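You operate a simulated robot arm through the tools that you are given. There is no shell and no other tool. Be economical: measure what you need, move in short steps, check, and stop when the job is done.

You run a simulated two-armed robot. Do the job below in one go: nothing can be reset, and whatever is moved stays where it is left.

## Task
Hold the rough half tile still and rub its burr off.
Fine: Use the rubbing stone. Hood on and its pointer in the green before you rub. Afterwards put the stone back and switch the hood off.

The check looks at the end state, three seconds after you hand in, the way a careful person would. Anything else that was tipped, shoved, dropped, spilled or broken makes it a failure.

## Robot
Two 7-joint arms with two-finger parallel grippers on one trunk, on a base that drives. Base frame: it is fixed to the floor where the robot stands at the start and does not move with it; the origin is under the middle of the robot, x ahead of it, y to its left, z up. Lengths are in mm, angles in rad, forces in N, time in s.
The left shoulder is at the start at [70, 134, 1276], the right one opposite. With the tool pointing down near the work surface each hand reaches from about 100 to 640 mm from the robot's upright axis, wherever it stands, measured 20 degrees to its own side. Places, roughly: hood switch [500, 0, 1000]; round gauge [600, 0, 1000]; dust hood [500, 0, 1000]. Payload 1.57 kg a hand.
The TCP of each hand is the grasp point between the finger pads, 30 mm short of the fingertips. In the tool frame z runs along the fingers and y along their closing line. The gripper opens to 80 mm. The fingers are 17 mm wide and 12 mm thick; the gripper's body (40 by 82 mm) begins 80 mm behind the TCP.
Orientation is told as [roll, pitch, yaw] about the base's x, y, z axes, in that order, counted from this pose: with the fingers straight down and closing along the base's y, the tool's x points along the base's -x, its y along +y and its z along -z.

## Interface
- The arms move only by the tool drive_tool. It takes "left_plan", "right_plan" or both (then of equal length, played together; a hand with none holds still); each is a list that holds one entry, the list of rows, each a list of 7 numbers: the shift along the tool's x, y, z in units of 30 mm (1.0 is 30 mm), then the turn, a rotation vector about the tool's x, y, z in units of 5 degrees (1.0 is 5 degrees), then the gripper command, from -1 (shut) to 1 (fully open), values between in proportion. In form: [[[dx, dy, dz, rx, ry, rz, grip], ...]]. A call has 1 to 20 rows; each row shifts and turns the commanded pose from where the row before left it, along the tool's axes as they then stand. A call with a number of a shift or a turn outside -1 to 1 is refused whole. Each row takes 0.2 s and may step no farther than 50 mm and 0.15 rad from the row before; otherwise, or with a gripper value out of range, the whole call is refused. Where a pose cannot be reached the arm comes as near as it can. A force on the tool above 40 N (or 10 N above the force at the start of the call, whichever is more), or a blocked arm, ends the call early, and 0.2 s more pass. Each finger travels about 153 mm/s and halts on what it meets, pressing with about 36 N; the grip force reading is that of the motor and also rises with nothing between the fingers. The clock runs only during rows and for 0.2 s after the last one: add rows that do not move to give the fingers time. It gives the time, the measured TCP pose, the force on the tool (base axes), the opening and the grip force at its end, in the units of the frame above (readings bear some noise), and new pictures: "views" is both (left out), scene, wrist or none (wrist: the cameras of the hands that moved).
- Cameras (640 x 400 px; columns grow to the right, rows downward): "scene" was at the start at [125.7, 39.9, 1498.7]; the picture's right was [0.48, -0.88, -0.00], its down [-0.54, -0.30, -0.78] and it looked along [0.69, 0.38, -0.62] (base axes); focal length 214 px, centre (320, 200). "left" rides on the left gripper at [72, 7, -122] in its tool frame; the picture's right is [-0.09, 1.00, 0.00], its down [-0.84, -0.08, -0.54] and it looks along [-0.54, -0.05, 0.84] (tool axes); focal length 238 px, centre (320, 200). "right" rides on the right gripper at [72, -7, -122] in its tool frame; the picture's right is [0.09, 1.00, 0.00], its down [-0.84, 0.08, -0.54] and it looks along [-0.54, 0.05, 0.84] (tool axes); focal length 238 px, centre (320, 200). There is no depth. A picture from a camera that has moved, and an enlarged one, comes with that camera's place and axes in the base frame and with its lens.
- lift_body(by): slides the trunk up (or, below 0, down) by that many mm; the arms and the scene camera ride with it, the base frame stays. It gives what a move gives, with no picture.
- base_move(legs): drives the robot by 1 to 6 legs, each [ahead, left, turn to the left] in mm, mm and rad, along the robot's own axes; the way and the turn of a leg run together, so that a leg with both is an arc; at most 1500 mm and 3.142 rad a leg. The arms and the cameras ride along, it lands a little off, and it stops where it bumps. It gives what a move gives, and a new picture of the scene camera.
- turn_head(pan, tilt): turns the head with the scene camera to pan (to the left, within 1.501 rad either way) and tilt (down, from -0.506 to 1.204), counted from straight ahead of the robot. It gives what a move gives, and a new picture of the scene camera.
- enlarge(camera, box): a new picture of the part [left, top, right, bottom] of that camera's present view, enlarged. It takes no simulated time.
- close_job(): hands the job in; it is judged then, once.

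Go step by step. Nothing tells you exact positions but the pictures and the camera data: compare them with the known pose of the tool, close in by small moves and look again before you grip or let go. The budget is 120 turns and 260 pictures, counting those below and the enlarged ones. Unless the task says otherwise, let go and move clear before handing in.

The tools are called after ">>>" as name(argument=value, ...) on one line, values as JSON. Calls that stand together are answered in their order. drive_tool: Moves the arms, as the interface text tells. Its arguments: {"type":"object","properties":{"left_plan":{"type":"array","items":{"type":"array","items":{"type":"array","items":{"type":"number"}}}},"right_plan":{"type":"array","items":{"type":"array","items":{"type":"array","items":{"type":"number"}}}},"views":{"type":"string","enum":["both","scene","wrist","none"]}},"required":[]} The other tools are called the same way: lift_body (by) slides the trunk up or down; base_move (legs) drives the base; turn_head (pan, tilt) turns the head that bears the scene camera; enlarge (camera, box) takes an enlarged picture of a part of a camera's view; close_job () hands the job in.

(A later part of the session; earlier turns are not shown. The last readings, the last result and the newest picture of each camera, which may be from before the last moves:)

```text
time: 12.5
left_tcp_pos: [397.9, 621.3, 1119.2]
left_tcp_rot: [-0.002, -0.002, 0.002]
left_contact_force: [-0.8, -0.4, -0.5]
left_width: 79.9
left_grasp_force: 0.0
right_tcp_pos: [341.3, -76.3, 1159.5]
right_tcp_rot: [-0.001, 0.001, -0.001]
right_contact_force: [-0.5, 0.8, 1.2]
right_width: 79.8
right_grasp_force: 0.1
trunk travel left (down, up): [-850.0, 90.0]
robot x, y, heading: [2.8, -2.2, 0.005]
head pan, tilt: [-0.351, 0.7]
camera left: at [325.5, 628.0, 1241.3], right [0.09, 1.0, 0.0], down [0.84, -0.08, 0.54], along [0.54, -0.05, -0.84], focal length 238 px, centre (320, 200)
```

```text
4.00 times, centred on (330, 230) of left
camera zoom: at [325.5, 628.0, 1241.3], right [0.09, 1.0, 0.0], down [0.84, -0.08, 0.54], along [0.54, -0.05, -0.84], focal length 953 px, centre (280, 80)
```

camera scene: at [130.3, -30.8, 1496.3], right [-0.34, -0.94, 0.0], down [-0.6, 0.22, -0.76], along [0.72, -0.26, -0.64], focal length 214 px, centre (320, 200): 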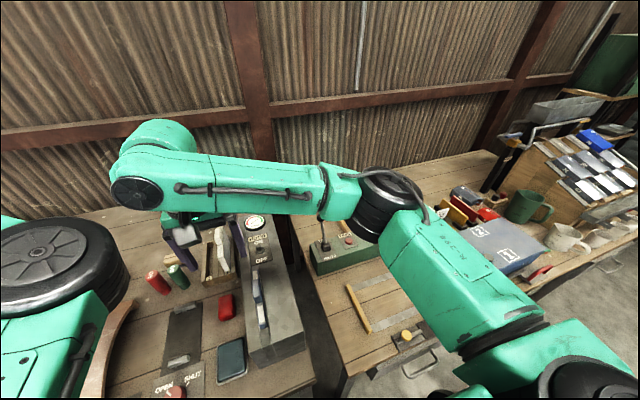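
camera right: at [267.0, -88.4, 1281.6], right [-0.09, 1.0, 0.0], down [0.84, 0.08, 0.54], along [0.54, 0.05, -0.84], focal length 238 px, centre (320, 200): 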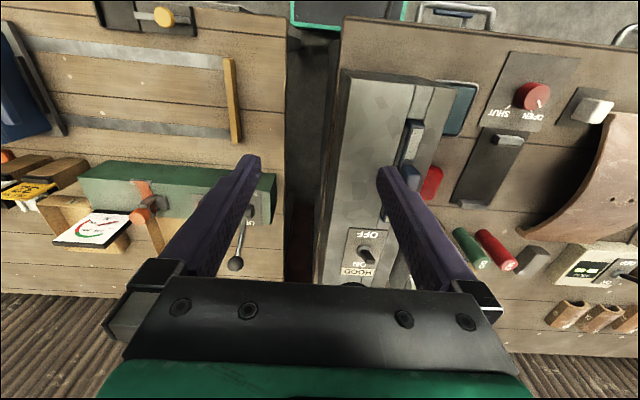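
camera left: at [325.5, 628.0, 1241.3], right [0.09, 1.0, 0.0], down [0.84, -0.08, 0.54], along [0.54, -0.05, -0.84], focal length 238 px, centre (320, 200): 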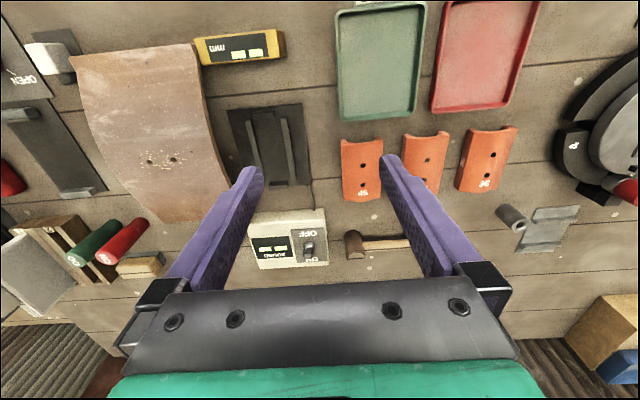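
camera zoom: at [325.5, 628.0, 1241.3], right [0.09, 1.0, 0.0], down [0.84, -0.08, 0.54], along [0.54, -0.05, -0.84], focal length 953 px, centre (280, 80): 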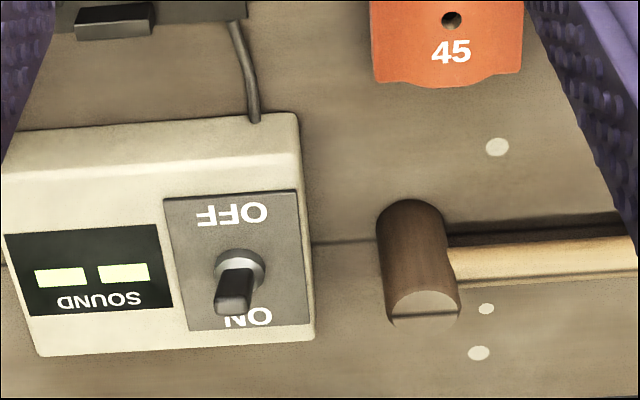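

>>> enlarge(camera="left", box=[330, 110, 530, 220])

>>> drive_tool(left_plan=[[[-0.9, -0.2, -0.5, 0, 0, 0, 1], [-0.9, -0.2, -0.5, 0, 0, 0, 1], [-0.9, -0.2, -0.5, 0, 0, 0, 1], [-0.9, -0.2, -0.5, 0, 0, 0, 1], [-0.9, -0.2, -0.5, 0, 0, 0, 1], [0, 0, 0, 0, 0, 0, -1], [0, 0, 0, 0, 0, 0, -1], [0, 0, 0, 0, 0, 0, -1]]], views="wrist")

>>> enlarge(camera="left", box=[180, 160, 400, 300])

>>> enlarge(camera="left", box=[340, 60, 640, 240])

```text
3.20 times, centred on (430, 165) of left
camera zoom: at [325.5, 628.0, 1241.3], right [0.09, 1.0, 0.0], down [0.84, -0.08, 0.54], along [0.54, -0.05, -0.84], focal length 763 px, centre (-32, 312)
```

zoom: 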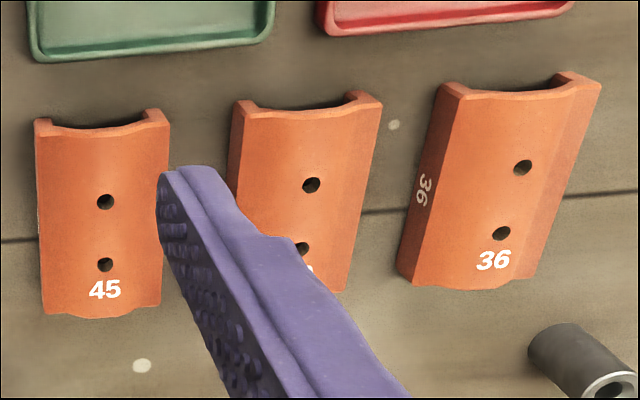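

```text
time: 14.3
left_tcp_pos: [478.0, 547.3, 1179.8]
left_tcp_rot: [0.0, 0.0, 0.001]
left_contact_force: [0.4, 0.8, 0.3]
left_width: 0.0
left_grasp_force: 21.6
left hand out of reach, approached as far as the arm can: row 2, 3, 4, 5
right_tcp_pos: [340.5, -79.1, 1158.9]
right_tcp_rot: [0.001, 0.002, 0.0]
right_contact_force: [-0.3, 0.8, -0.4]
right_width: 80.2
right_grasp_force: 0.0
trunk travel left (down, up): [-850.0, 90.0]
robot x, y, heading: [0.5, -0.1, 0.002]
head pan, tilt: [-0.351, 0.7]
camera left: at [405.6, 554.0, 1301.8], right [0.09, 1.0, 0.0], down [0.84, -0.08, 0.54], along [0.54, -0.05, -0.84], focal length 238 px, centre (320, 200)
```

left: 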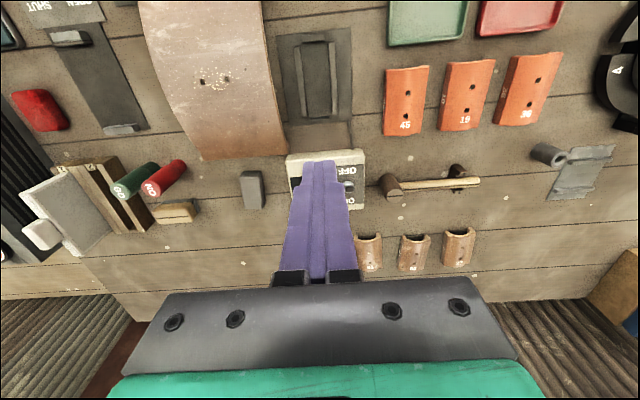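

```text
2.86 times, centred on (290, 230) of left
camera zoom: at [405.6, 554.0, 1301.8], right [0.09, 1.0, 0.0], down [0.84, -0.08, 0.54], along [0.54, -0.05, -0.84], focal length 681 px, centre (406, 114)
```

zoom: 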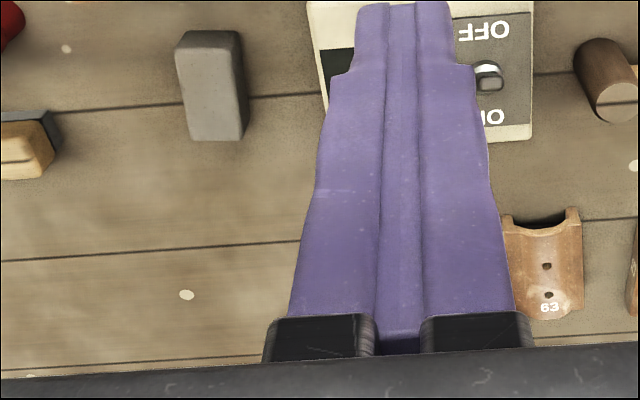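

```text
2.13 times, centred on (490, 150) of left
camera zoom: at [405.6, 554.0, 1301.8], right [0.09, 1.0, 0.0], down [0.84, -0.08, 0.54], along [0.54, -0.05, -0.84], focal length 508 px, centre (-43, 307)
```

zoom: 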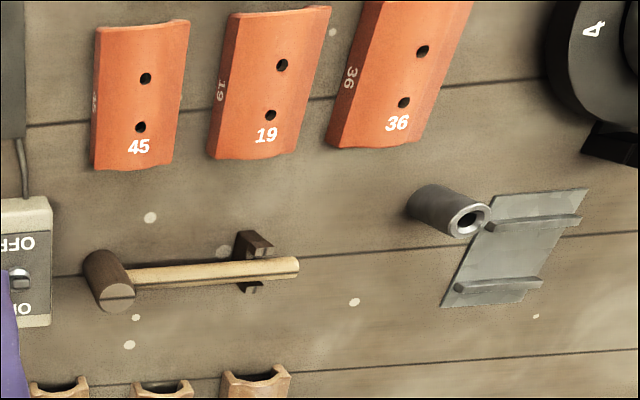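

No burr on those. I check the big tile from the scene camera and whether anything is under it.

>>> turn_head(pan=0.5, tilt=0.75)

>>> enlarge(camera="scene", box=[180, 180, 320, 300])

>>> enlarge(camera="right", box=[440, 50, 640, 180])

>>> enlarge(camera="right", box=[510, 110, 640, 250])

```text
time: 15.5
left_tcp_pos: [478.1, 547.1, 1179.9]
left_tcp_rot: [0.0, 0.0, 0.001]
left_contact_force: [-0.6, 0.9, 0.3]
left_width: 0.0
left_grasp_force: 20.8
right_tcp_pos: [341.0, -78.6, 1158.0]
right_tcp_rot: [0.0, -0.001, 0.0]
right_contact_force: [0.8, -1.0, -0.6]
right_width: 80.0
right_grasp_force: 0.0
trunk travel left (down, up): [-850.0, 90.0]
robot x, y, heading: [2.7, 1.2, -0.006]
head pan, tilt: [0.499, 0.75]
camera scene: at [123.2, 38.2, 1492.0], right [0.48, -0.88, 0.0], down [-0.6, -0.33, -0.73], along [0.64, 0.35, -0.68], focal length 214 px, centre (320, 200)
```

scene: 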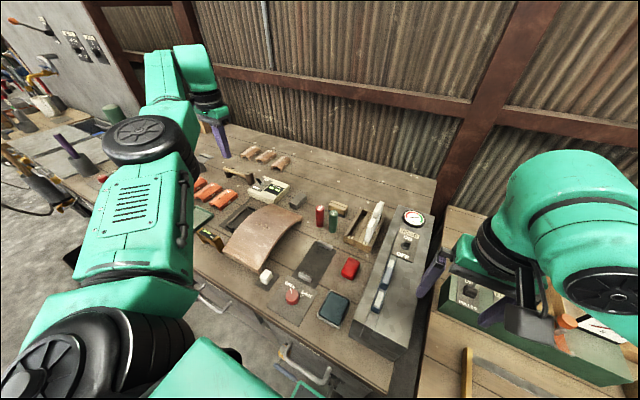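

```text
3.33 times, centred on (250, 240) of scene
camera zoom: at [123.2, 38.2, 1492.0], right [0.48, -0.88, 0.0], down [-0.6, -0.33, -0.73], along [0.64, 0.35, -0.68], focal length 715 px, centre (553, 67)
```

zoom: 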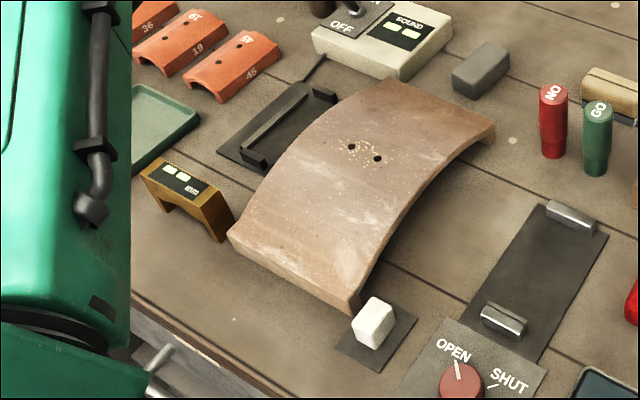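

```text
3.08 times, centred on (540, 115) of right
camera zoom: at [268.7, -85.4, 1281.6], right [-0.09, 1.0, 0.0], down [0.84, 0.08, 0.54], along [0.54, 0.05, -0.84], focal length 733 px, centre (-357, 462)
```

zoom: 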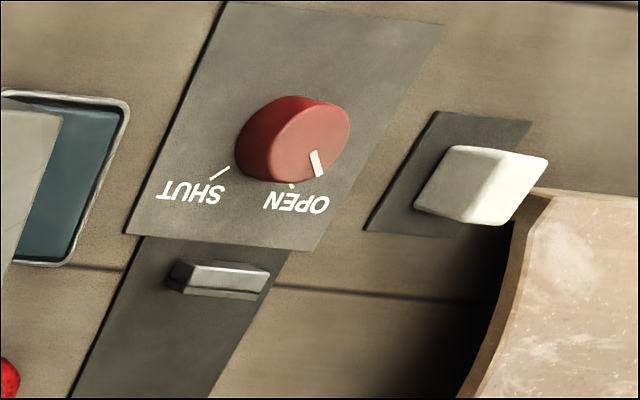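

```text
2.86 times, centred on (575, 180) of right
camera zoom: at [268.7, -85.4, 1281.6], right [-0.09, 1.0, 0.0], down [0.84, 0.08, 0.54], along [0.54, 0.05, -0.84], focal length 681 px, centre (-409, 257)
```

zoom: 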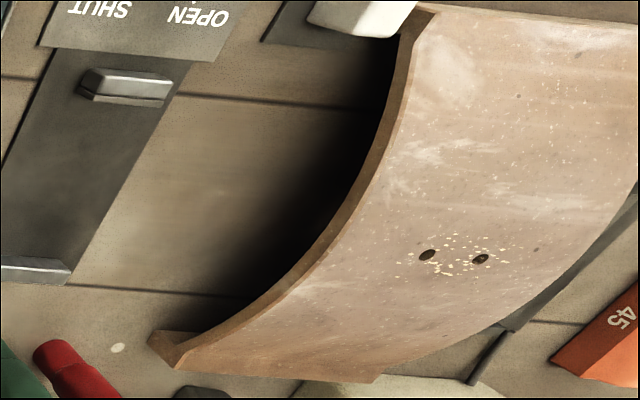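

I now inspect bench 2 (right) more closely; a small orange piece and white fragments lie there.

>>> drive_tool(right_plan=[[[0, -1, -0.5, 0, 0, 0, 1], [0, -1, -0.5, 0, 0, 0, 1], [0, -1, -0.5, 0, 0, 0, 1], [0, -1, -0.5, 0, 0, 0, 1], [0, -1, -0.5, 0, 0, 0, 1], [0, -1, -0.5, 0, 0, 0, 1], [0, -1, -0.5, 0, 0, 0, 1], [0, -1, -0.5, 0, 0, 0, 1], [0, -1, 0, 0, 0, 0, 1]]], views="wrist")

>>> enlarge(camera="right", box=[100, 60, 350, 260])

>>> enlarge(camera="left", box=[350, 220, 490, 280])

>>> enlarge(camera="left", box=[380, 45, 570, 145])

```text
time: 17.5
left_tcp_pos: [477.7, 545.7, 1180.1]
left_tcp_rot: [-0.002, -0.001, 0.0]
left_contact_force: [0.0, -0.6, 0.6]
left_width: 0.0
left_grasp_force: 21.7
right_tcp_pos: [351.4, -343.6, 1274.9]
right_tcp_rot: [0.003, -0.001, -0.002]
right_contact_force: [1.0, 0.2, 0.4]
right_width: 80.4
right_grasp_force: 0.0
right hand out of reach, approached as far as the arm can: row 9
trunk travel left (down, up): [-850.0, 90.0]
robot x, y, heading: [0.6, -1.5, -0.001]
head pan, tilt: [0.499, 0.75]
camera right: at [280.1, -350.5, 1398.0], right [-0.09, 1.0, 0.0], down [0.84, 0.08, 0.54], along [0.54, 0.05, -0.84], focal length 238 px, centre (320, 200)
```

right: 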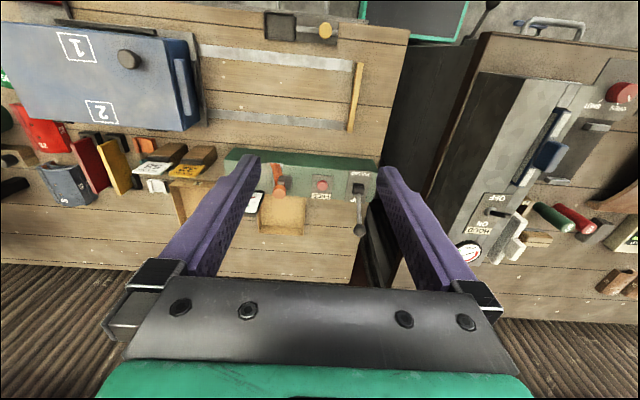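

```text
2.00 times, centred on (225, 160) of right
camera zoom: at [280.1, -350.5, 1398.0], right [-0.09, 1.0, 0.0], down [0.84, 0.08, 0.54], along [0.54, 0.05, -0.84], focal length 477 px, centre (510, 280)
```

zoom: 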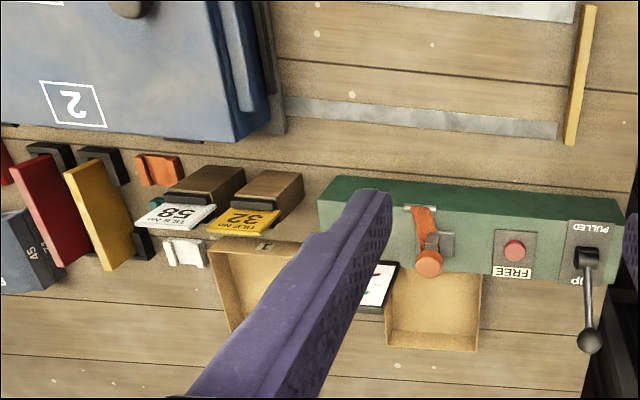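

```text
4.57 times, centred on (420, 250) of left
camera zoom: at [406.6, 552.9, 1301.9], right [0.09, 1.0, 0.0], down [0.84, -0.08, 0.54], along [0.54, -0.05, -0.84], focal length 1090 px, centre (-137, -29)
```

zoom: 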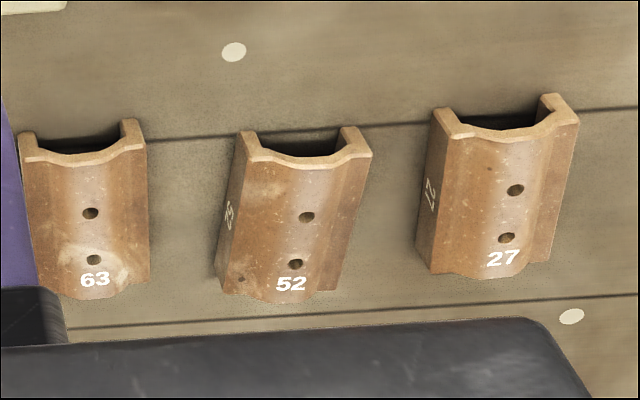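

```text
3.37 times, centred on (475, 95) of left
camera zoom: at [406.6, 552.9, 1301.9], right [0.09, 1.0, 0.0], down [0.84, -0.08, 0.54], along [0.54, -0.05, -0.84], focal length 803 px, centre (-202, 554)
```

zoom: 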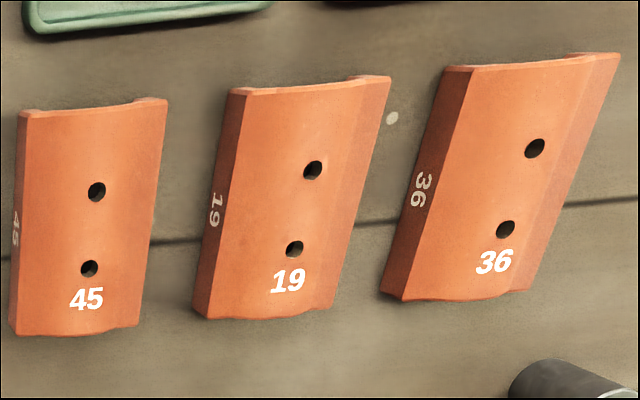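

The big tile with yellow chips around its two holes is the best candidate. I enlarge it strongly.

>>> enlarge(camera="left", box=[180, 55, 260, 105])

>>> enlarge(camera="scene", box=[235, 205, 299, 245])

>>> enlarge(camera="scene", box=[300, 185, 380, 245])

>>> enlarge(camera="left", box=[0, 60, 160, 180])

```text
8.00 times, centred on (220, 80) of left
camera zoom: at [406.6, 552.9, 1301.9], right [0.09, 1.0, 0.0], down [0.84, -0.08, 0.54], along [0.54, -0.05, -0.84], focal length 1907 px, centre (1120, 1160)
```

zoom: 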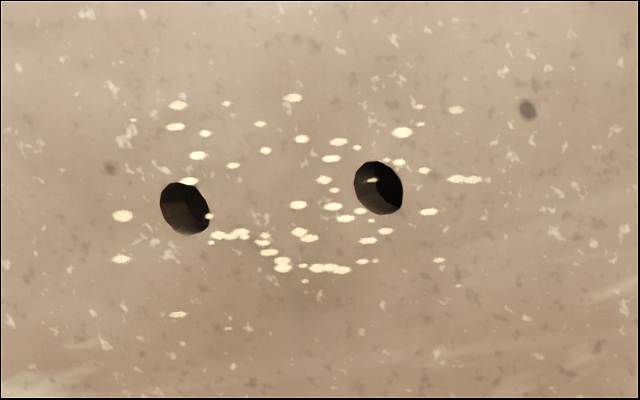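

```text
10.00 times, centred on (267, 225) of scene
camera zoom: at [124.2, 37.2, 1491.9], right [0.48, -0.88, 0.0], down [-0.6, -0.33, -0.73], along [0.64, 0.35, -0.68], focal length 2145 px, centre (850, -50)
```

zoom: 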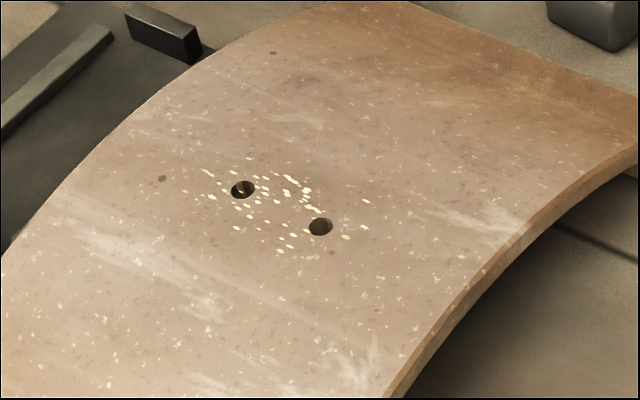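

```text
6.67 times, centred on (340, 215) of scene
camera zoom: at [124.2, 37.2, 1491.9], right [0.48, -0.88, 0.0], down [-0.6, -0.33, -0.73], along [0.64, 0.35, -0.68], focal length 1430 px, centre (187, 100)
```

zoom: 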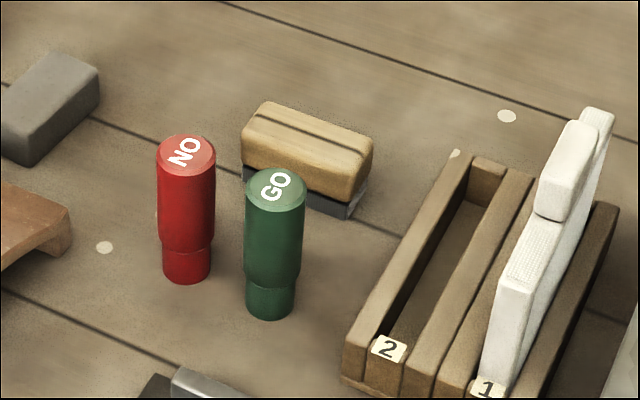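

```text
3.33 times, centred on (80, 120) of left
camera zoom: at [406.6, 552.9, 1301.9], right [0.09, 1.0, 0.0], down [0.84, -0.08, 0.54], along [0.54, -0.05, -0.84], focal length 794 px, centre (1120, 467)
```

zoom: 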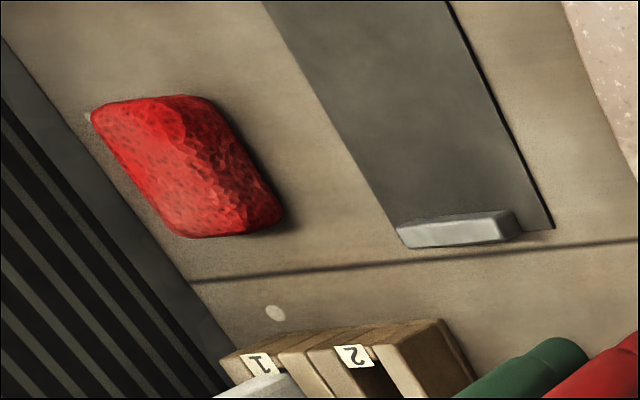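

The debris-covered large tile (x 316–543, y 346–497) is the rough half tile; the grey block behind it is the stone. First the hood: switch base is at about [516,0,1024], lever tip tilted to OFF at [497,0,1064]. I bring the right hand, shut, just in front of it.

>>> drive_tool(right_plan=[[[-0.24, 0.95, 0.46, 0, 0, 0, -1], [-0.24, 0.95, 0.46, 0, 0, 0, -1], [-0.24, 0.95, 0.46, 0, 0, 0, -1], [-0.24, 0.95, 0.46, 0, 0, 0, -1], [-0.24, 0.95, 0.46, 0, 0, 0, -1], [-0.24, 0.95, 0.46, 0, 0, 0, -1], [-0.24, 0.95, 0.46, 0, 0, 0, -1], [-0.24, 0.95, 0.46, 0, 0, 0, -1], [-0.24, 0.95, 0.46, 0, 0, 0, -1], [-0.24, 0.95, 0.46, 0, 0, 0, -1], [-0.24, 0.95, 0.46, 0, 0, 0, -1], [-0.24, 0.95, 0.46, 0, 0, 0, -1]]], views="wrist")

>>> turn_head(pan=0.1, tilt=0.75)

>>> enlarge(camera="right", box=[240, 120, 400, 280])

```text
time: 20.1
left_tcp_pos: [478.6, 548.5, 1177.9]
left_tcp_rot: [-0.001, 0.0, 0.0]
left_contact_force: [-0.3, -0.1, -0.2]
left_width: 0.0
left_grasp_force: 21.4
right_tcp_pos: [436.8, -0.5, 1109.9]
right_tcp_rot: [-0.001, 0.0, 0.0]
right_contact_force: [0.0, -0.5, -0.3]
right_width: 0.1
right_grasp_force: 21.4
trunk travel left (down, up): [-850.0, 90.0]
robot x, y, heading: [-2.1, 2.6, -0.002]
head pan, tilt: [0.499, 0.75]
camera right: at [365.3, -7.0, 1233.5], right [-0.09, 1.0, 0.0], down [0.84, 0.08, 0.54], along [0.54, 0.05, -0.84], focal length 238 px, centre (320, 200)
```

right: 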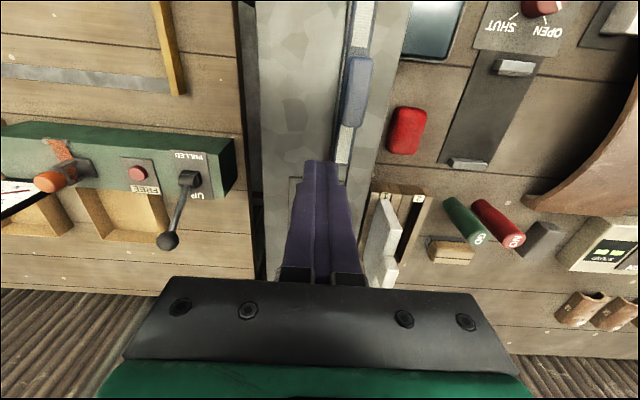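

```text
time: 20.9
left_tcp_pos: [477.6, 547.7, 1179.6]
left_tcp_rot: [0.0, 0.0, 0.001]
left_contact_force: [-0.6, -0.2, -0.6]
left_width: 0.0
left_grasp_force: 21.2
right_tcp_pos: [435.9, -3.1, 1111.1]
right_tcp_rot: [0.0, 0.001, 0.0]
right_contact_force: [0.1, 0.8, -0.2]
right_width: 0.0
right_grasp_force: 21.5
trunk travel left (down, up): [-850.0, 90.0]
robot x, y, heading: [1.0, -4.0, 0.001]
head pan, tilt: [0.099, 0.75]
camera scene: at [132.7, 6.5, 1492.0], right [0.1, -0.99, 0.0], down [-0.68, -0.07, -0.73], along [0.73, 0.07, -0.68], focal length 214 px, centre (320, 200)
```

scene: 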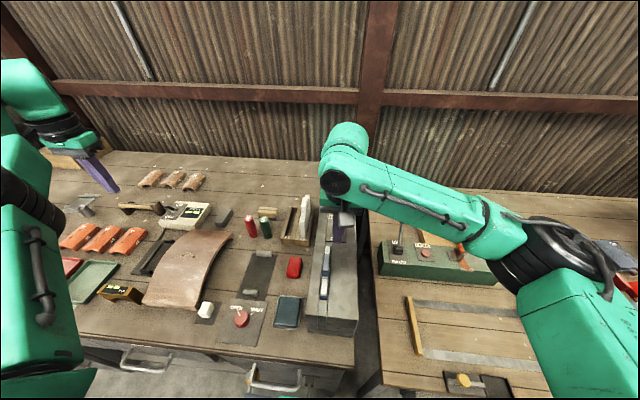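

```text
2.50 times, centred on (320, 200) of right
camera zoom: at [364.5, -9.4, 1234.0], right [-0.09, 1.0, 0.0], down [0.84, 0.08, 0.54], along [0.54, 0.05, -0.84], focal length 596 px, centre (320, 200)
```

zoom: 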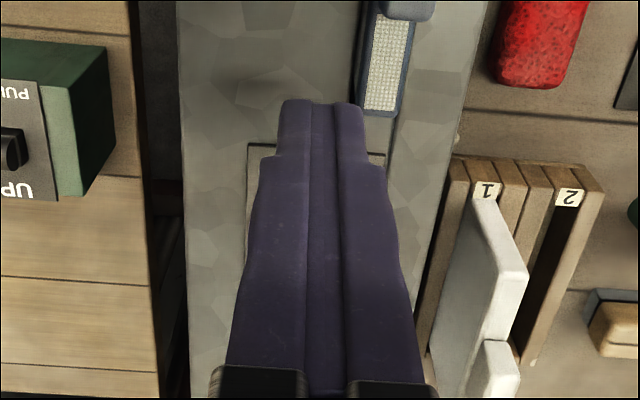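

I lower the shut fingers in front of the lever and push it away toward ON.

>>> drive_tool(right_plan=[[[-0.5, -0.1, 0.7, 0, 0, 0, -1], [-0.3, 0, 0.7, 0, 0, 0, -1], [-0.4, 0, 0, 0, 0, 0, -1], [-0.4, 0, 0, 0, 0, 0, -1], [-0.4, 0, 0, 0, 0, 0, -1], [-0.4, 0, 0, 0, 0, 0, -1], [-0.4, 0, 0, 0, 0, 0, -1], [-0.35, 0, 0, 0, 0, 0, -1]]], views="none")

>>> enlarge(camera="scene", box=[280, 180, 360, 260])

```text
time: 22.7
left_tcp_pos: [467.4, 545.0, 1186.4]
left_tcp_rot: [0.002, -0.009, 0.0]
left_contact_force: [0.2, -0.4, -0.4]
left_width: 0.0
left_grasp_force: 21.2
right_tcp_pos: [509.8, -4.3, 1072.3]
right_tcp_rot: [-0.002, 0.011, 0.014]
right_contact_force: [-30.9, -3.7, 20.1]
right_width: 0.1
right_grasp_force: 21.6
trunk travel left (down, up): [-850.0, 90.0]
robot x, y, heading: [-7.1, 1.3, 0.004]
head pan, tilt: [0.099, 0.75]
stopped in row 8 (right hand): the force on the tool passed its limit (the readings are from after the stop); the commanded pose is now the measured one
```

```text
5.00 times, centred on (320, 220) of scene
camera zoom: at [118.4, 4.4, 1493.9], right [0.1, -1.0, 0.0], down [-0.67, -0.07, -0.74], along [0.73, 0.07, -0.67], focal length 1072 px, centre (320, 100)
```

zoom: 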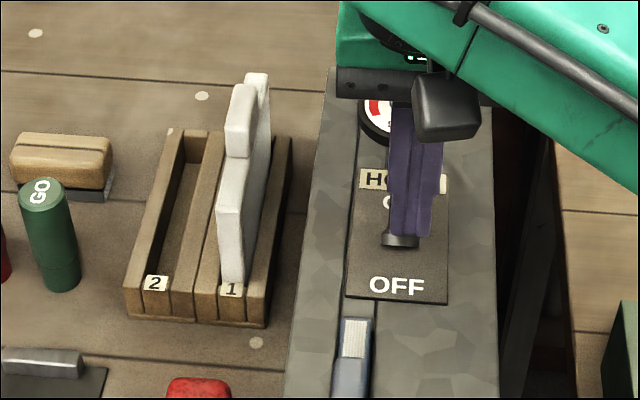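

The push met resistance; I retreat and look at the lever and gauge.

>>> drive_tool(right_plan=[[[0.8, 0, -0.5, 0, 0, 0, -1], [1, 0, -0.8, 0, 0, 0, -1], [1, 0, 0, 0, 0, 0, -1], [1, 0, 0, 0, 0, 0, -1], [0.8, -0.5, 0, 0, 0, 0, -1]]], views="none")

>>> enlarge(camera="scene", box=[280, 180, 380, 280])

>>> enlarge(camera="left", box=[0, 100, 120, 300])

>>> enlarge(camera="right", box=[280, 100, 480, 300])

```text
time: 23.9
left_tcp_pos: [474.7, 545.0, 1180.8]
left_tcp_rot: [0.002, -0.002, 0.002]
left_contact_force: [-0.6, -0.6, 0.4]
left_width: 0.0
left_grasp_force: 22.0
right_tcp_pos: [382.7, -22.0, 1107.3]
right_tcp_rot: [-0.002, 0.013, 0.007]
right_contact_force: [-0.4, -0.3, 0.4]
right_width: 0.1
right_grasp_force: 21.0
trunk travel left (down, up): [-850.0, 90.0]
robot x, y, heading: [3.1, 2.5, 0.001]
head pan, tilt: [0.099, 0.75]
```

```text
4.00 times, centred on (330, 230) of scene
camera zoom: at [129.9, 5.1, 1492.3], right [0.1, -1.0, 0.0], down [-0.68, -0.07, -0.73], along [0.73, 0.07, -0.68], focal length 858 px, centre (280, 80)
```

zoom: 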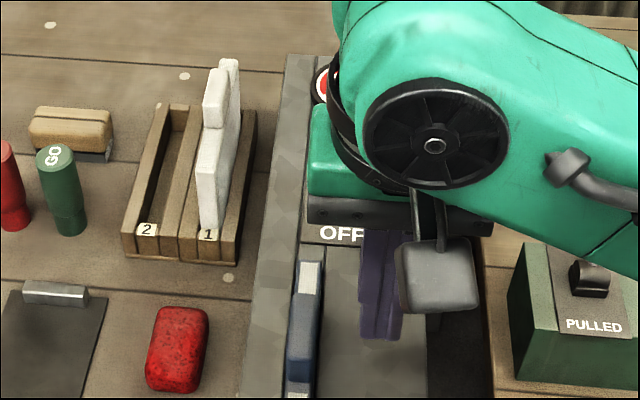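

```text
2.00 times, centred on (60, 200) of left
camera zoom: at [403.2, 552.2, 1303.2], right [0.09, 1.0, 0.0], down [0.84, -0.08, 0.54], along [0.54, -0.05, -0.84], focal length 477 px, centre (840, 200)
```

zoom: 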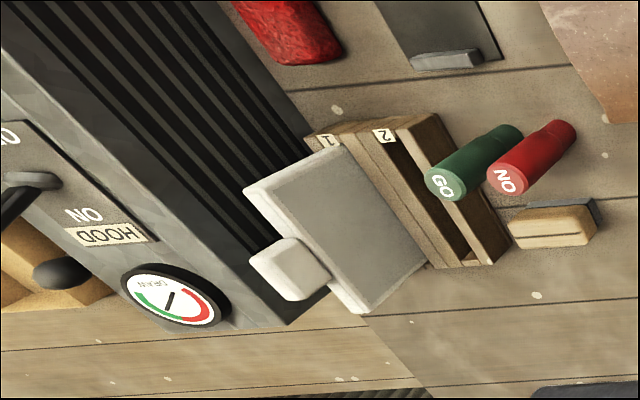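

```text
2.00 times, centred on (380, 200) of right
camera zoom: at [312.0, -29.1, 1231.2], right [-0.1, 1.0, 0.0], down [0.84, 0.08, 0.53], along [0.53, 0.05, -0.85], focal length 477 px, centre (200, 200)
```

zoom: 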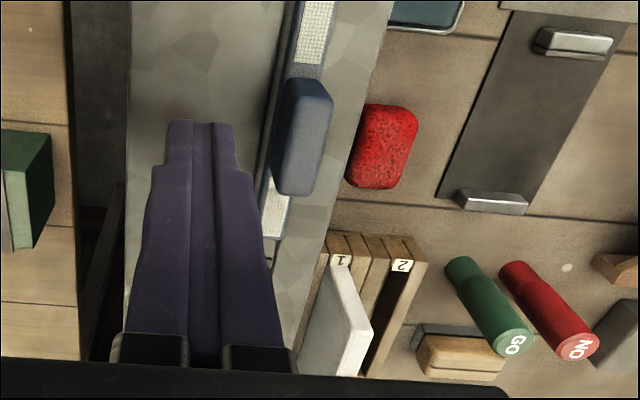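

The pointer has changed; I move the right hand aside and zoom on the gauge and lever.

>>> drive_tool(right_plan=[[[0.3, -1, -0.5, 0, 0, 0, -1], [0.3, -1, -0.5, 0, 0, 0, -1], [0.3, -1, -0.5, 0, 0, 0, -1], [0.3, -1, 0, 0, 0, 0, -1], [0, -1, 0, 0, 0, 0, -1], [0, -1, 0, 0, 0, 0, -1], [0, -1, 0, 0, 0, 0, -1]]], views="none")

>>> enlarge(camera="scene", box=[290, 180, 370, 240])

>>> enlarge(camera="left", box=[0, 180, 80, 280])

```text
time: 25.5
left_tcp_pos: [475.9, 544.6, 1179.4]
left_tcp_rot: [0.002, 0.001, 0.0]
left_contact_force: [-1.3, -0.4, 0.2]
left_width: 0.0
left_grasp_force: 21.0
right_tcp_pos: [350.6, -231.0, 1153.4]
right_tcp_rot: [-0.001, 0.016, 0.007]
right_contact_force: [-0.2, -0.5, -0.2]
right_width: 0.0
right_grasp_force: 21.1
trunk travel left (down, up): [-850.0, 90.0]
robot x, y, heading: [-2.8, -1.7, -0.002]
head pan, tilt: [0.099, 0.75]
```

```text
6.67 times, centred on (330, 210) of scene
camera zoom: at [131.2, 5.3, 1492.1], right [0.1, -1.0, 0.0], down [-0.68, -0.07, -0.73], along [0.73, 0.07, -0.68], focal length 1430 px, centre (253, 133)
```

zoom: 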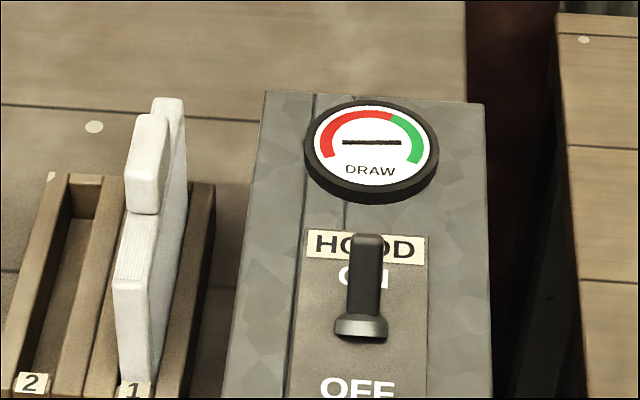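

```text
4.00 times, centred on (40, 230) of left
camera zoom: at [404.3, 552.4, 1302.7], right [0.09, 1.0, 0.0], down [0.84, -0.08, 0.54], along [0.54, -0.05, -0.84], focal length 953 px, centre (1440, 80)
```

zoom: 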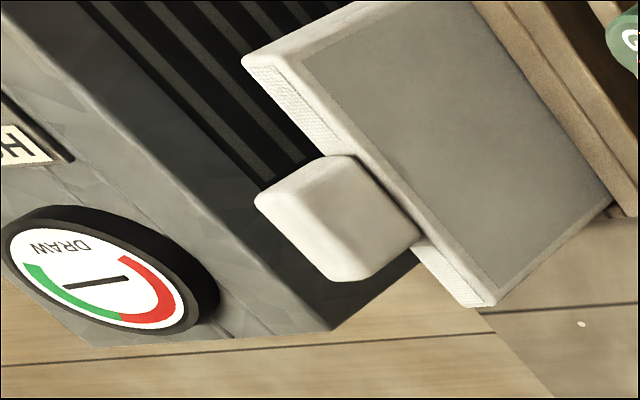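

Lever is on; the pointer reads horizontally. I zoom tight to see which end is the tip.

>>> enlarge(camera="scene", box=[324, 190, 356, 212])

>>> enlarge(camera="scene", box=[300, 225, 370, 335])

```text
16.00 times, centred on (340, 201) of scene
camera zoom: at [131.2, 5.3, 1492.1], right [0.1, -1.0, 0.0], down [-0.68, -0.07, -0.73], along [0.73, 0.07, -0.68], focal length 3432 px, centre (0, 184)
```

zoom: 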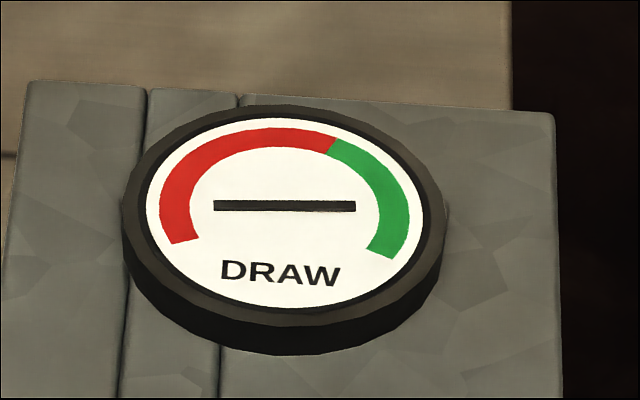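

```text
3.64 times, centred on (335, 280) of scene
camera zoom: at [131.2, 5.3, 1492.1], right [0.1, -1.0, 0.0], down [-0.68, -0.07, -0.73], along [0.73, 0.07, -0.68], focal length 780 px, centre (266, -91)
```

zoom: 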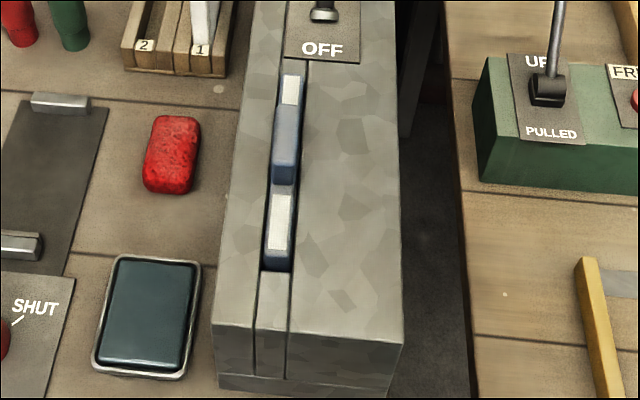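

Off-state pointed at the scale's low end, so with the hood on it reads low red: the filter in the hood is likely clogged. Plan: pull the blue filter into rack slot 2 and fit the white one. I move the right hand over the blue handle (about [385,20,1050]).

>>> drive_tool(right_plan=[[[0, 0.93, 0, 0, 0, 0, 0], [0, 0.93, 0, 0, 0, 0, 0], [0, 0.93, 0, 0, 0, 0, 0], [0, 0.93, 0, 0, 0, 0, 0], [0, 0.93, 0, 0, 0, 0, 0], [0, 0.93, 0, 0, 0, 0, 0], [-0.3, 0.93, 0, 0, 0, 0, 0.3], [-0.3, 0.93, 0, 0, 0, 0, 0.3], [-0.3, 0.93, 0, 0, 0, 0, 0.3]]], views="wrist")

>>> enlarge(camera="right", box=[220, 60, 420, 260])

>>> enlarge(camera="left", box=[0, 60, 150, 210])

>>> enlarge(camera="scene", box=[280, 210, 380, 330])

```text
time: 27.5
left_tcp_pos: [476.7, 548.4, 1179.4]
left_tcp_rot: [-0.002, 0.001, 0.0]
left_contact_force: [-0.2, 0.5, -1.1]
left_width: 0.1
left_grasp_force: 21.3
right_tcp_pos: [376.0, 21.3, 1153.1]
right_tcp_rot: [-0.004, 0.018, 0.008]
right_contact_force: [0.3, -0.2, 0.7]
right_width: 52.0
right_grasp_force: 0.1
trunk travel left (down, up): [-850.0, 90.0]
robot x, y, heading: [-0.8, -2.5, -0.001]
head pan, tilt: [0.099, 0.75]
camera right: at [306.2, 14.7, 1276.9], right [-0.1, 1.0, 0.0], down [0.85, 0.08, 0.53], along [0.53, 0.05, -0.85], focal length 238 px, centre (320, 200)
```

right: 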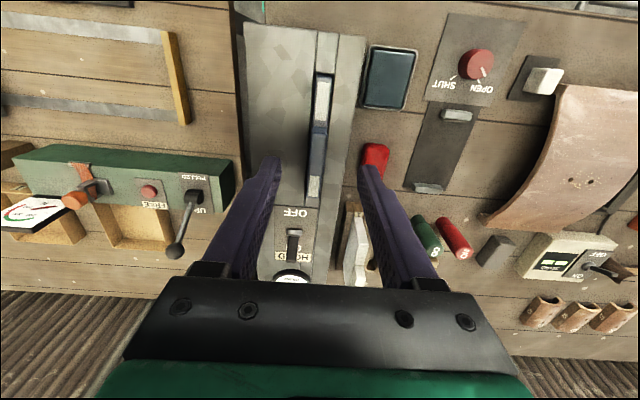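

```text
2.00 times, centred on (320, 160) of right
camera zoom: at [306.2, 14.7, 1276.9], right [-0.1, 1.0, 0.0], down [0.85, 0.08, 0.53], along [0.53, 0.05, -0.85], focal length 477 px, centre (320, 280)
```

zoom: 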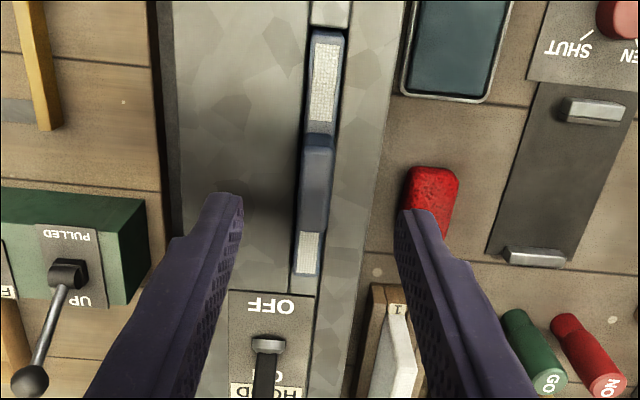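

```text
2.67 times, centred on (75, 135) of left
camera zoom: at [405.4, 555.2, 1301.0], right [0.09, 1.0, 0.0], down [0.84, -0.08, 0.54], along [0.54, -0.05, -0.84], focal length 636 px, centre (973, 373)
```

zoom: 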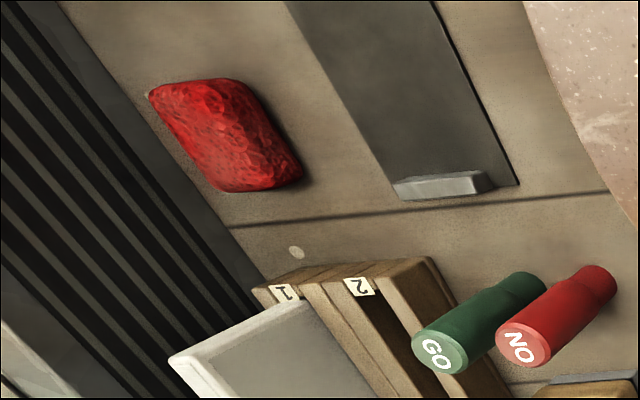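

```text
3.33 times, centred on (330, 270) of scene
camera zoom: at [132.5, 8.5, 1492.0], right [0.1, -1.0, 0.0], down [-0.68, -0.07, -0.73], along [0.73, 0.07, -0.68], focal length 715 px, centre (287, -33)
```

zoom: 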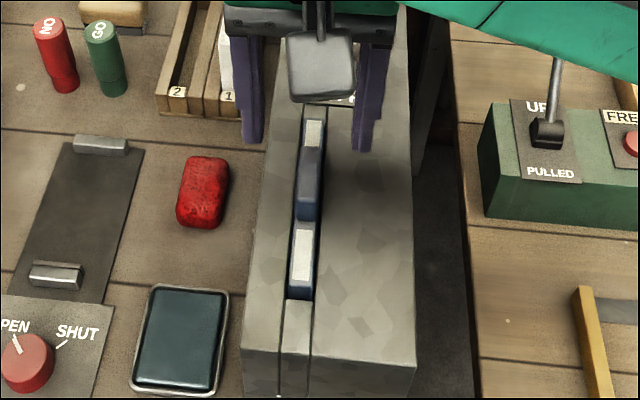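

Handle centre is at about [390,21.5], top near z 1055. I descend around it, level the tool, and close.

>>> drive_tool(right_plan=[[[-0.47, 0.02, 0.6, 0, -0.2, 0.09, 0.3], [0, 0, 0.8, 0, 0, 0, 0.3], [0, 0, 0.8, 0, 0, 0, 0.3], [0, 0, 0.8, 0, 0, 0, 0.3], [0, 0, 0, 0, 0, 0, -1], [0, 0, 0, 0, 0, 0, -1], [0, 0, 0, 0, 0, 0, -1]]], views="wrist")

>>> enlarge(camera="scene", box=[280, 210, 380, 330])

```text
time: 29.1
left_tcp_pos: [477.6, 545.6, 1179.3]
left_tcp_rot: [0.001, 0.0, 0.0]
left_contact_force: [0.1, -0.1, 0.5]
left_width: 0.0
left_grasp_force: 21.6
right_tcp_pos: [391.3, 21.7, 1063.8]
right_tcp_rot: [-0.002, -0.001, -0.002]
right_contact_force: [-0.4, -0.1, -0.4]
right_width: 15.5
right_grasp_force: 31.2
trunk travel left (down, up): [-850.0, 90.0]
robot x, y, heading: [3.5, -0.2, 0.0]
head pan, tilt: [0.099, 0.75]
camera right: at [318.8, 15.2, 1185.8], right [-0.09, 1.0, 0.0], down [0.84, 0.08, 0.54], along [0.54, 0.05, -0.84], focal length 238 px, centre (320, 200)
```

right: 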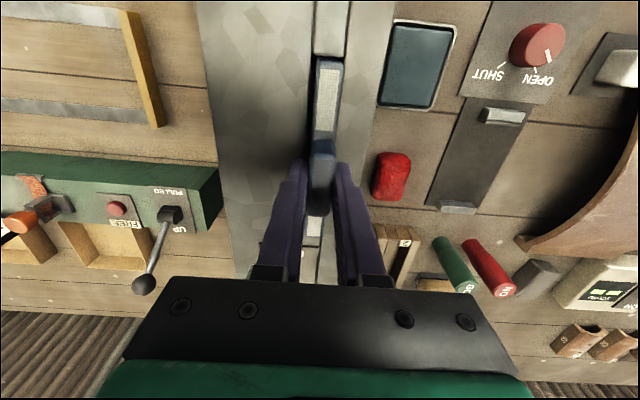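

```text
3.33 times, centred on (330, 270) of scene
camera zoom: at [132.2, 6.4, 1492.0], right [0.1, -1.0, 0.0], down [-0.68, -0.07, -0.73], along [0.73, 0.07, -0.68], focal length 715 px, centre (287, -33)
```

zoom: 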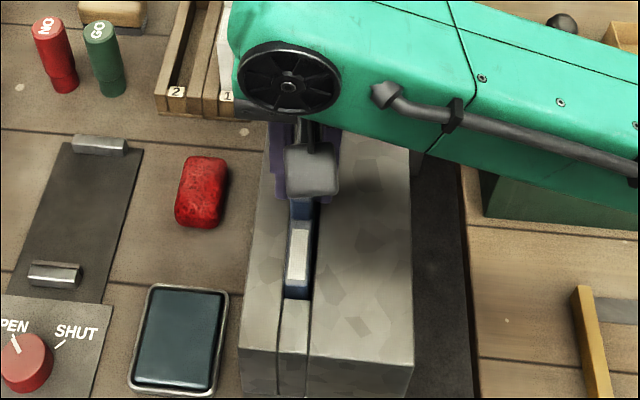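

Gripped (15.5 mm). I lift it straight up slowly.

>>> drive_tool(right_plan=[[[0, 0, -0.4, 0, 0, 0, -1], [0, 0, -0.5, 0, 0, 0, -1], [0, 0, -0.6, 0, 0, 0, -1], [0, 0, -0.6, 0, 0, 0, -1], [0, 0, -0.6, 0, 0, 0, -1], [0, 0, -0.6, 0, 0, 0, -1], [0, 0, -0.6, 0, 0, 0, -1], [0, 0, -0.3, 0, 0, 0, -1]]], views="both")

>>> enlarge(camera="scene", box=[260, 180, 380, 330])

>>> enlarge(camera="left", box=[0, 120, 120, 290])

```text
time: 30.9
left_tcp_pos: [476.6, 546.7, 1178.8]
left_tcp_rot: [0.001, 0.0, 0.0]
left_contact_force: [0.5, 0.4, -0.3]
left_width: 0.0
left_grasp_force: 21.4
right_tcp_pos: [389.8, 21.4, 1189.9]
right_tcp_rot: [-0.001, -0.001, -0.002]
right_contact_force: [-0.1, 0.9, -1.6]
right_width: 15.5
right_grasp_force: 31.2
trunk travel left (down, up): [-850.0, 90.0]
robot x, y, heading: [-0.9, -1.8, 0.003]
head pan, tilt: [0.099, 0.75]
camera scene: at [132.1, 6.7, 1492.0], right [0.1, -1.0, 0.0], down [-0.68, -0.07, -0.73], along [0.73, 0.07, -0.68], focal length 214 px, centre (320, 200)
camera right: at [318.2, 15.1, 1311.6], right [-0.09, 1.0, 0.0], down [0.84, 0.08, 0.54], along [0.54, 0.05, -0.84], focal length 238 px, centre (320, 200)
```

scene: 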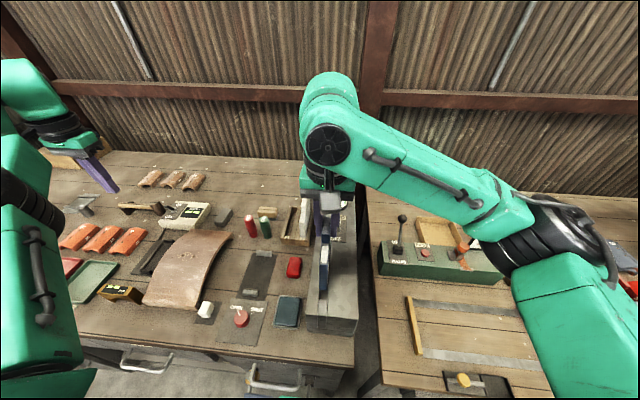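
right: 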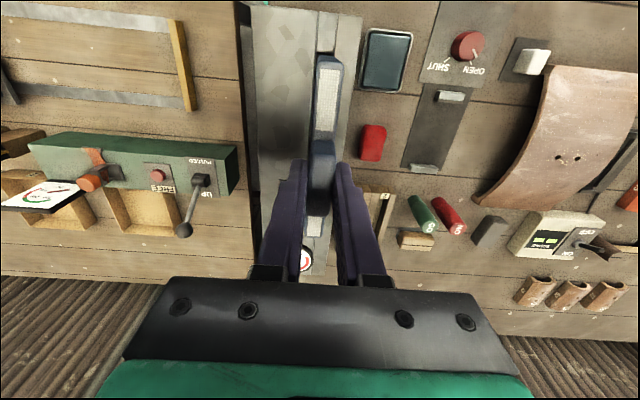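

```text
2.67 times, centred on (320, 255) of scene
camera zoom: at [132.1, 6.7, 1492.0], right [0.1, -1.0, 0.0], down [-0.68, -0.07, -0.73], along [0.73, 0.07, -0.68], focal length 572 px, centre (320, 53)
```

zoom: 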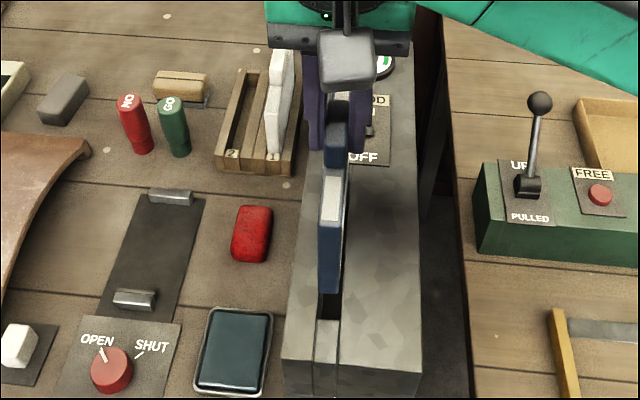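

```text
2.35 times, centred on (60, 205) of left
camera zoom: at [405.0, 553.6, 1301.9], right [0.09, 1.0, 0.0], down [0.84, -0.08, 0.54], along [0.54, -0.05, -0.84], focal length 561 px, centre (932, 188)
```

zoom: 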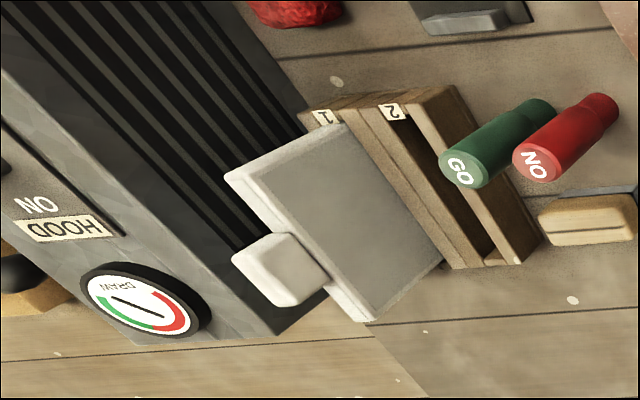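

The blue filter is clear of the slot. Rack slot 2 (≈[610,150]) is beyond the right arm's reach from here, so I shift the base 250 mm left.

>>> base_move(legs=[[0, 250, 0]])

>>> turn_head(pan=-0.3, tilt=0.75)

>>> enlarge(camera="scene", box=[260, 150, 400, 290])

```text
time: 32.7
left_tcp_pos: [476.6, 797.4, 1179.6]
left_tcp_rot: [0.002, 0.0, 0.0]
left_contact_force: [1.2, 0.1, 0.0]
left_width: 0.0
left_grasp_force: 21.2
right_tcp_pos: [389.1, 271.8, 1187.8]
right_tcp_rot: [0.0, -0.002, 0.0]
right_contact_force: [-0.3, -0.6, -1.5]
right_width: 15.6
right_grasp_force: 31.5
trunk travel left (down, up): [-850.0, 90.0]
robot x, y, heading: [-1.1, 253.8, 0.006]
head pan, tilt: [0.099, 0.75]
camera scene: at [132.1, 256.7, 1492.0], right [0.1, -0.99, 0.0], down [-0.68, -0.07, -0.73], along [0.73, 0.07, -0.68], focal length 214 px, centre (320, 200)
```

scene: 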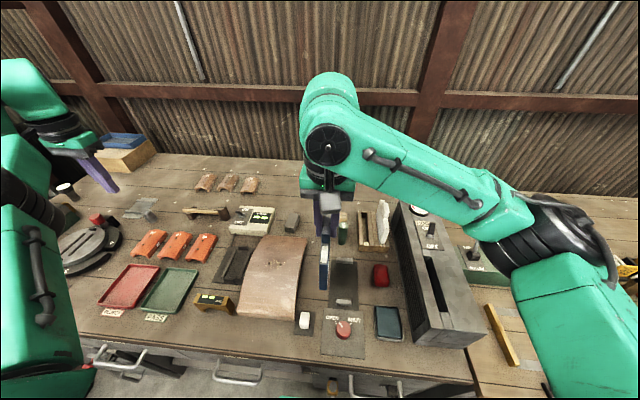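

```text
time: 33.6
left_tcp_pos: [476.9, 800.1, 1179.2]
left_tcp_rot: [-0.001, 0.002, 0.001]
left_contact_force: [0.0, 0.0, 0.1]
left_width: 0.1
left_grasp_force: 21.6
right_tcp_pos: [390.3, 275.4, 1189.8]
right_tcp_rot: [-0.003, -0.002, -0.001]
right_contact_force: [0.1, 0.0, 0.2]
right_width: 15.4
right_grasp_force: 31.3
trunk travel left (down, up): [-850.0, 90.0]
robot x, y, heading: [0.7, 256.7, -0.003]
head pan, tilt: [-0.3, 0.75]
camera scene: at [129.0, 227.9, 1492.0], right [-0.29, -0.96, 0.0], down [-0.65, 0.2, -0.73], along [0.7, -0.22, -0.68], focal length 214 px, centre (320, 200)
```

scene: 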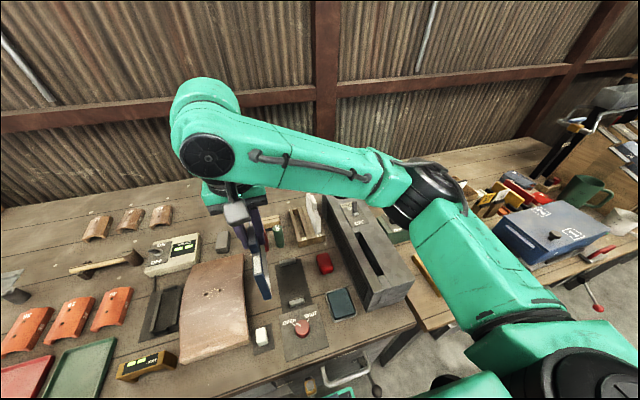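

```text
2.86 times, centred on (330, 220) of scene
camera zoom: at [129.0, 227.9, 1492.0], right [-0.29, -0.96, 0.0], down [-0.65, 0.2, -0.73], along [0.7, -0.22, -0.68], focal length 613 px, centre (291, 143)
```

zoom: 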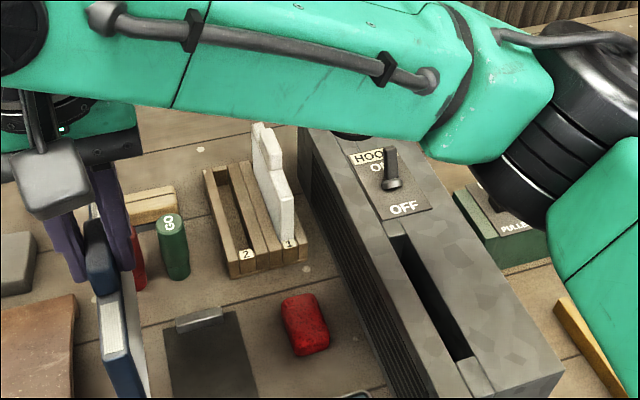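

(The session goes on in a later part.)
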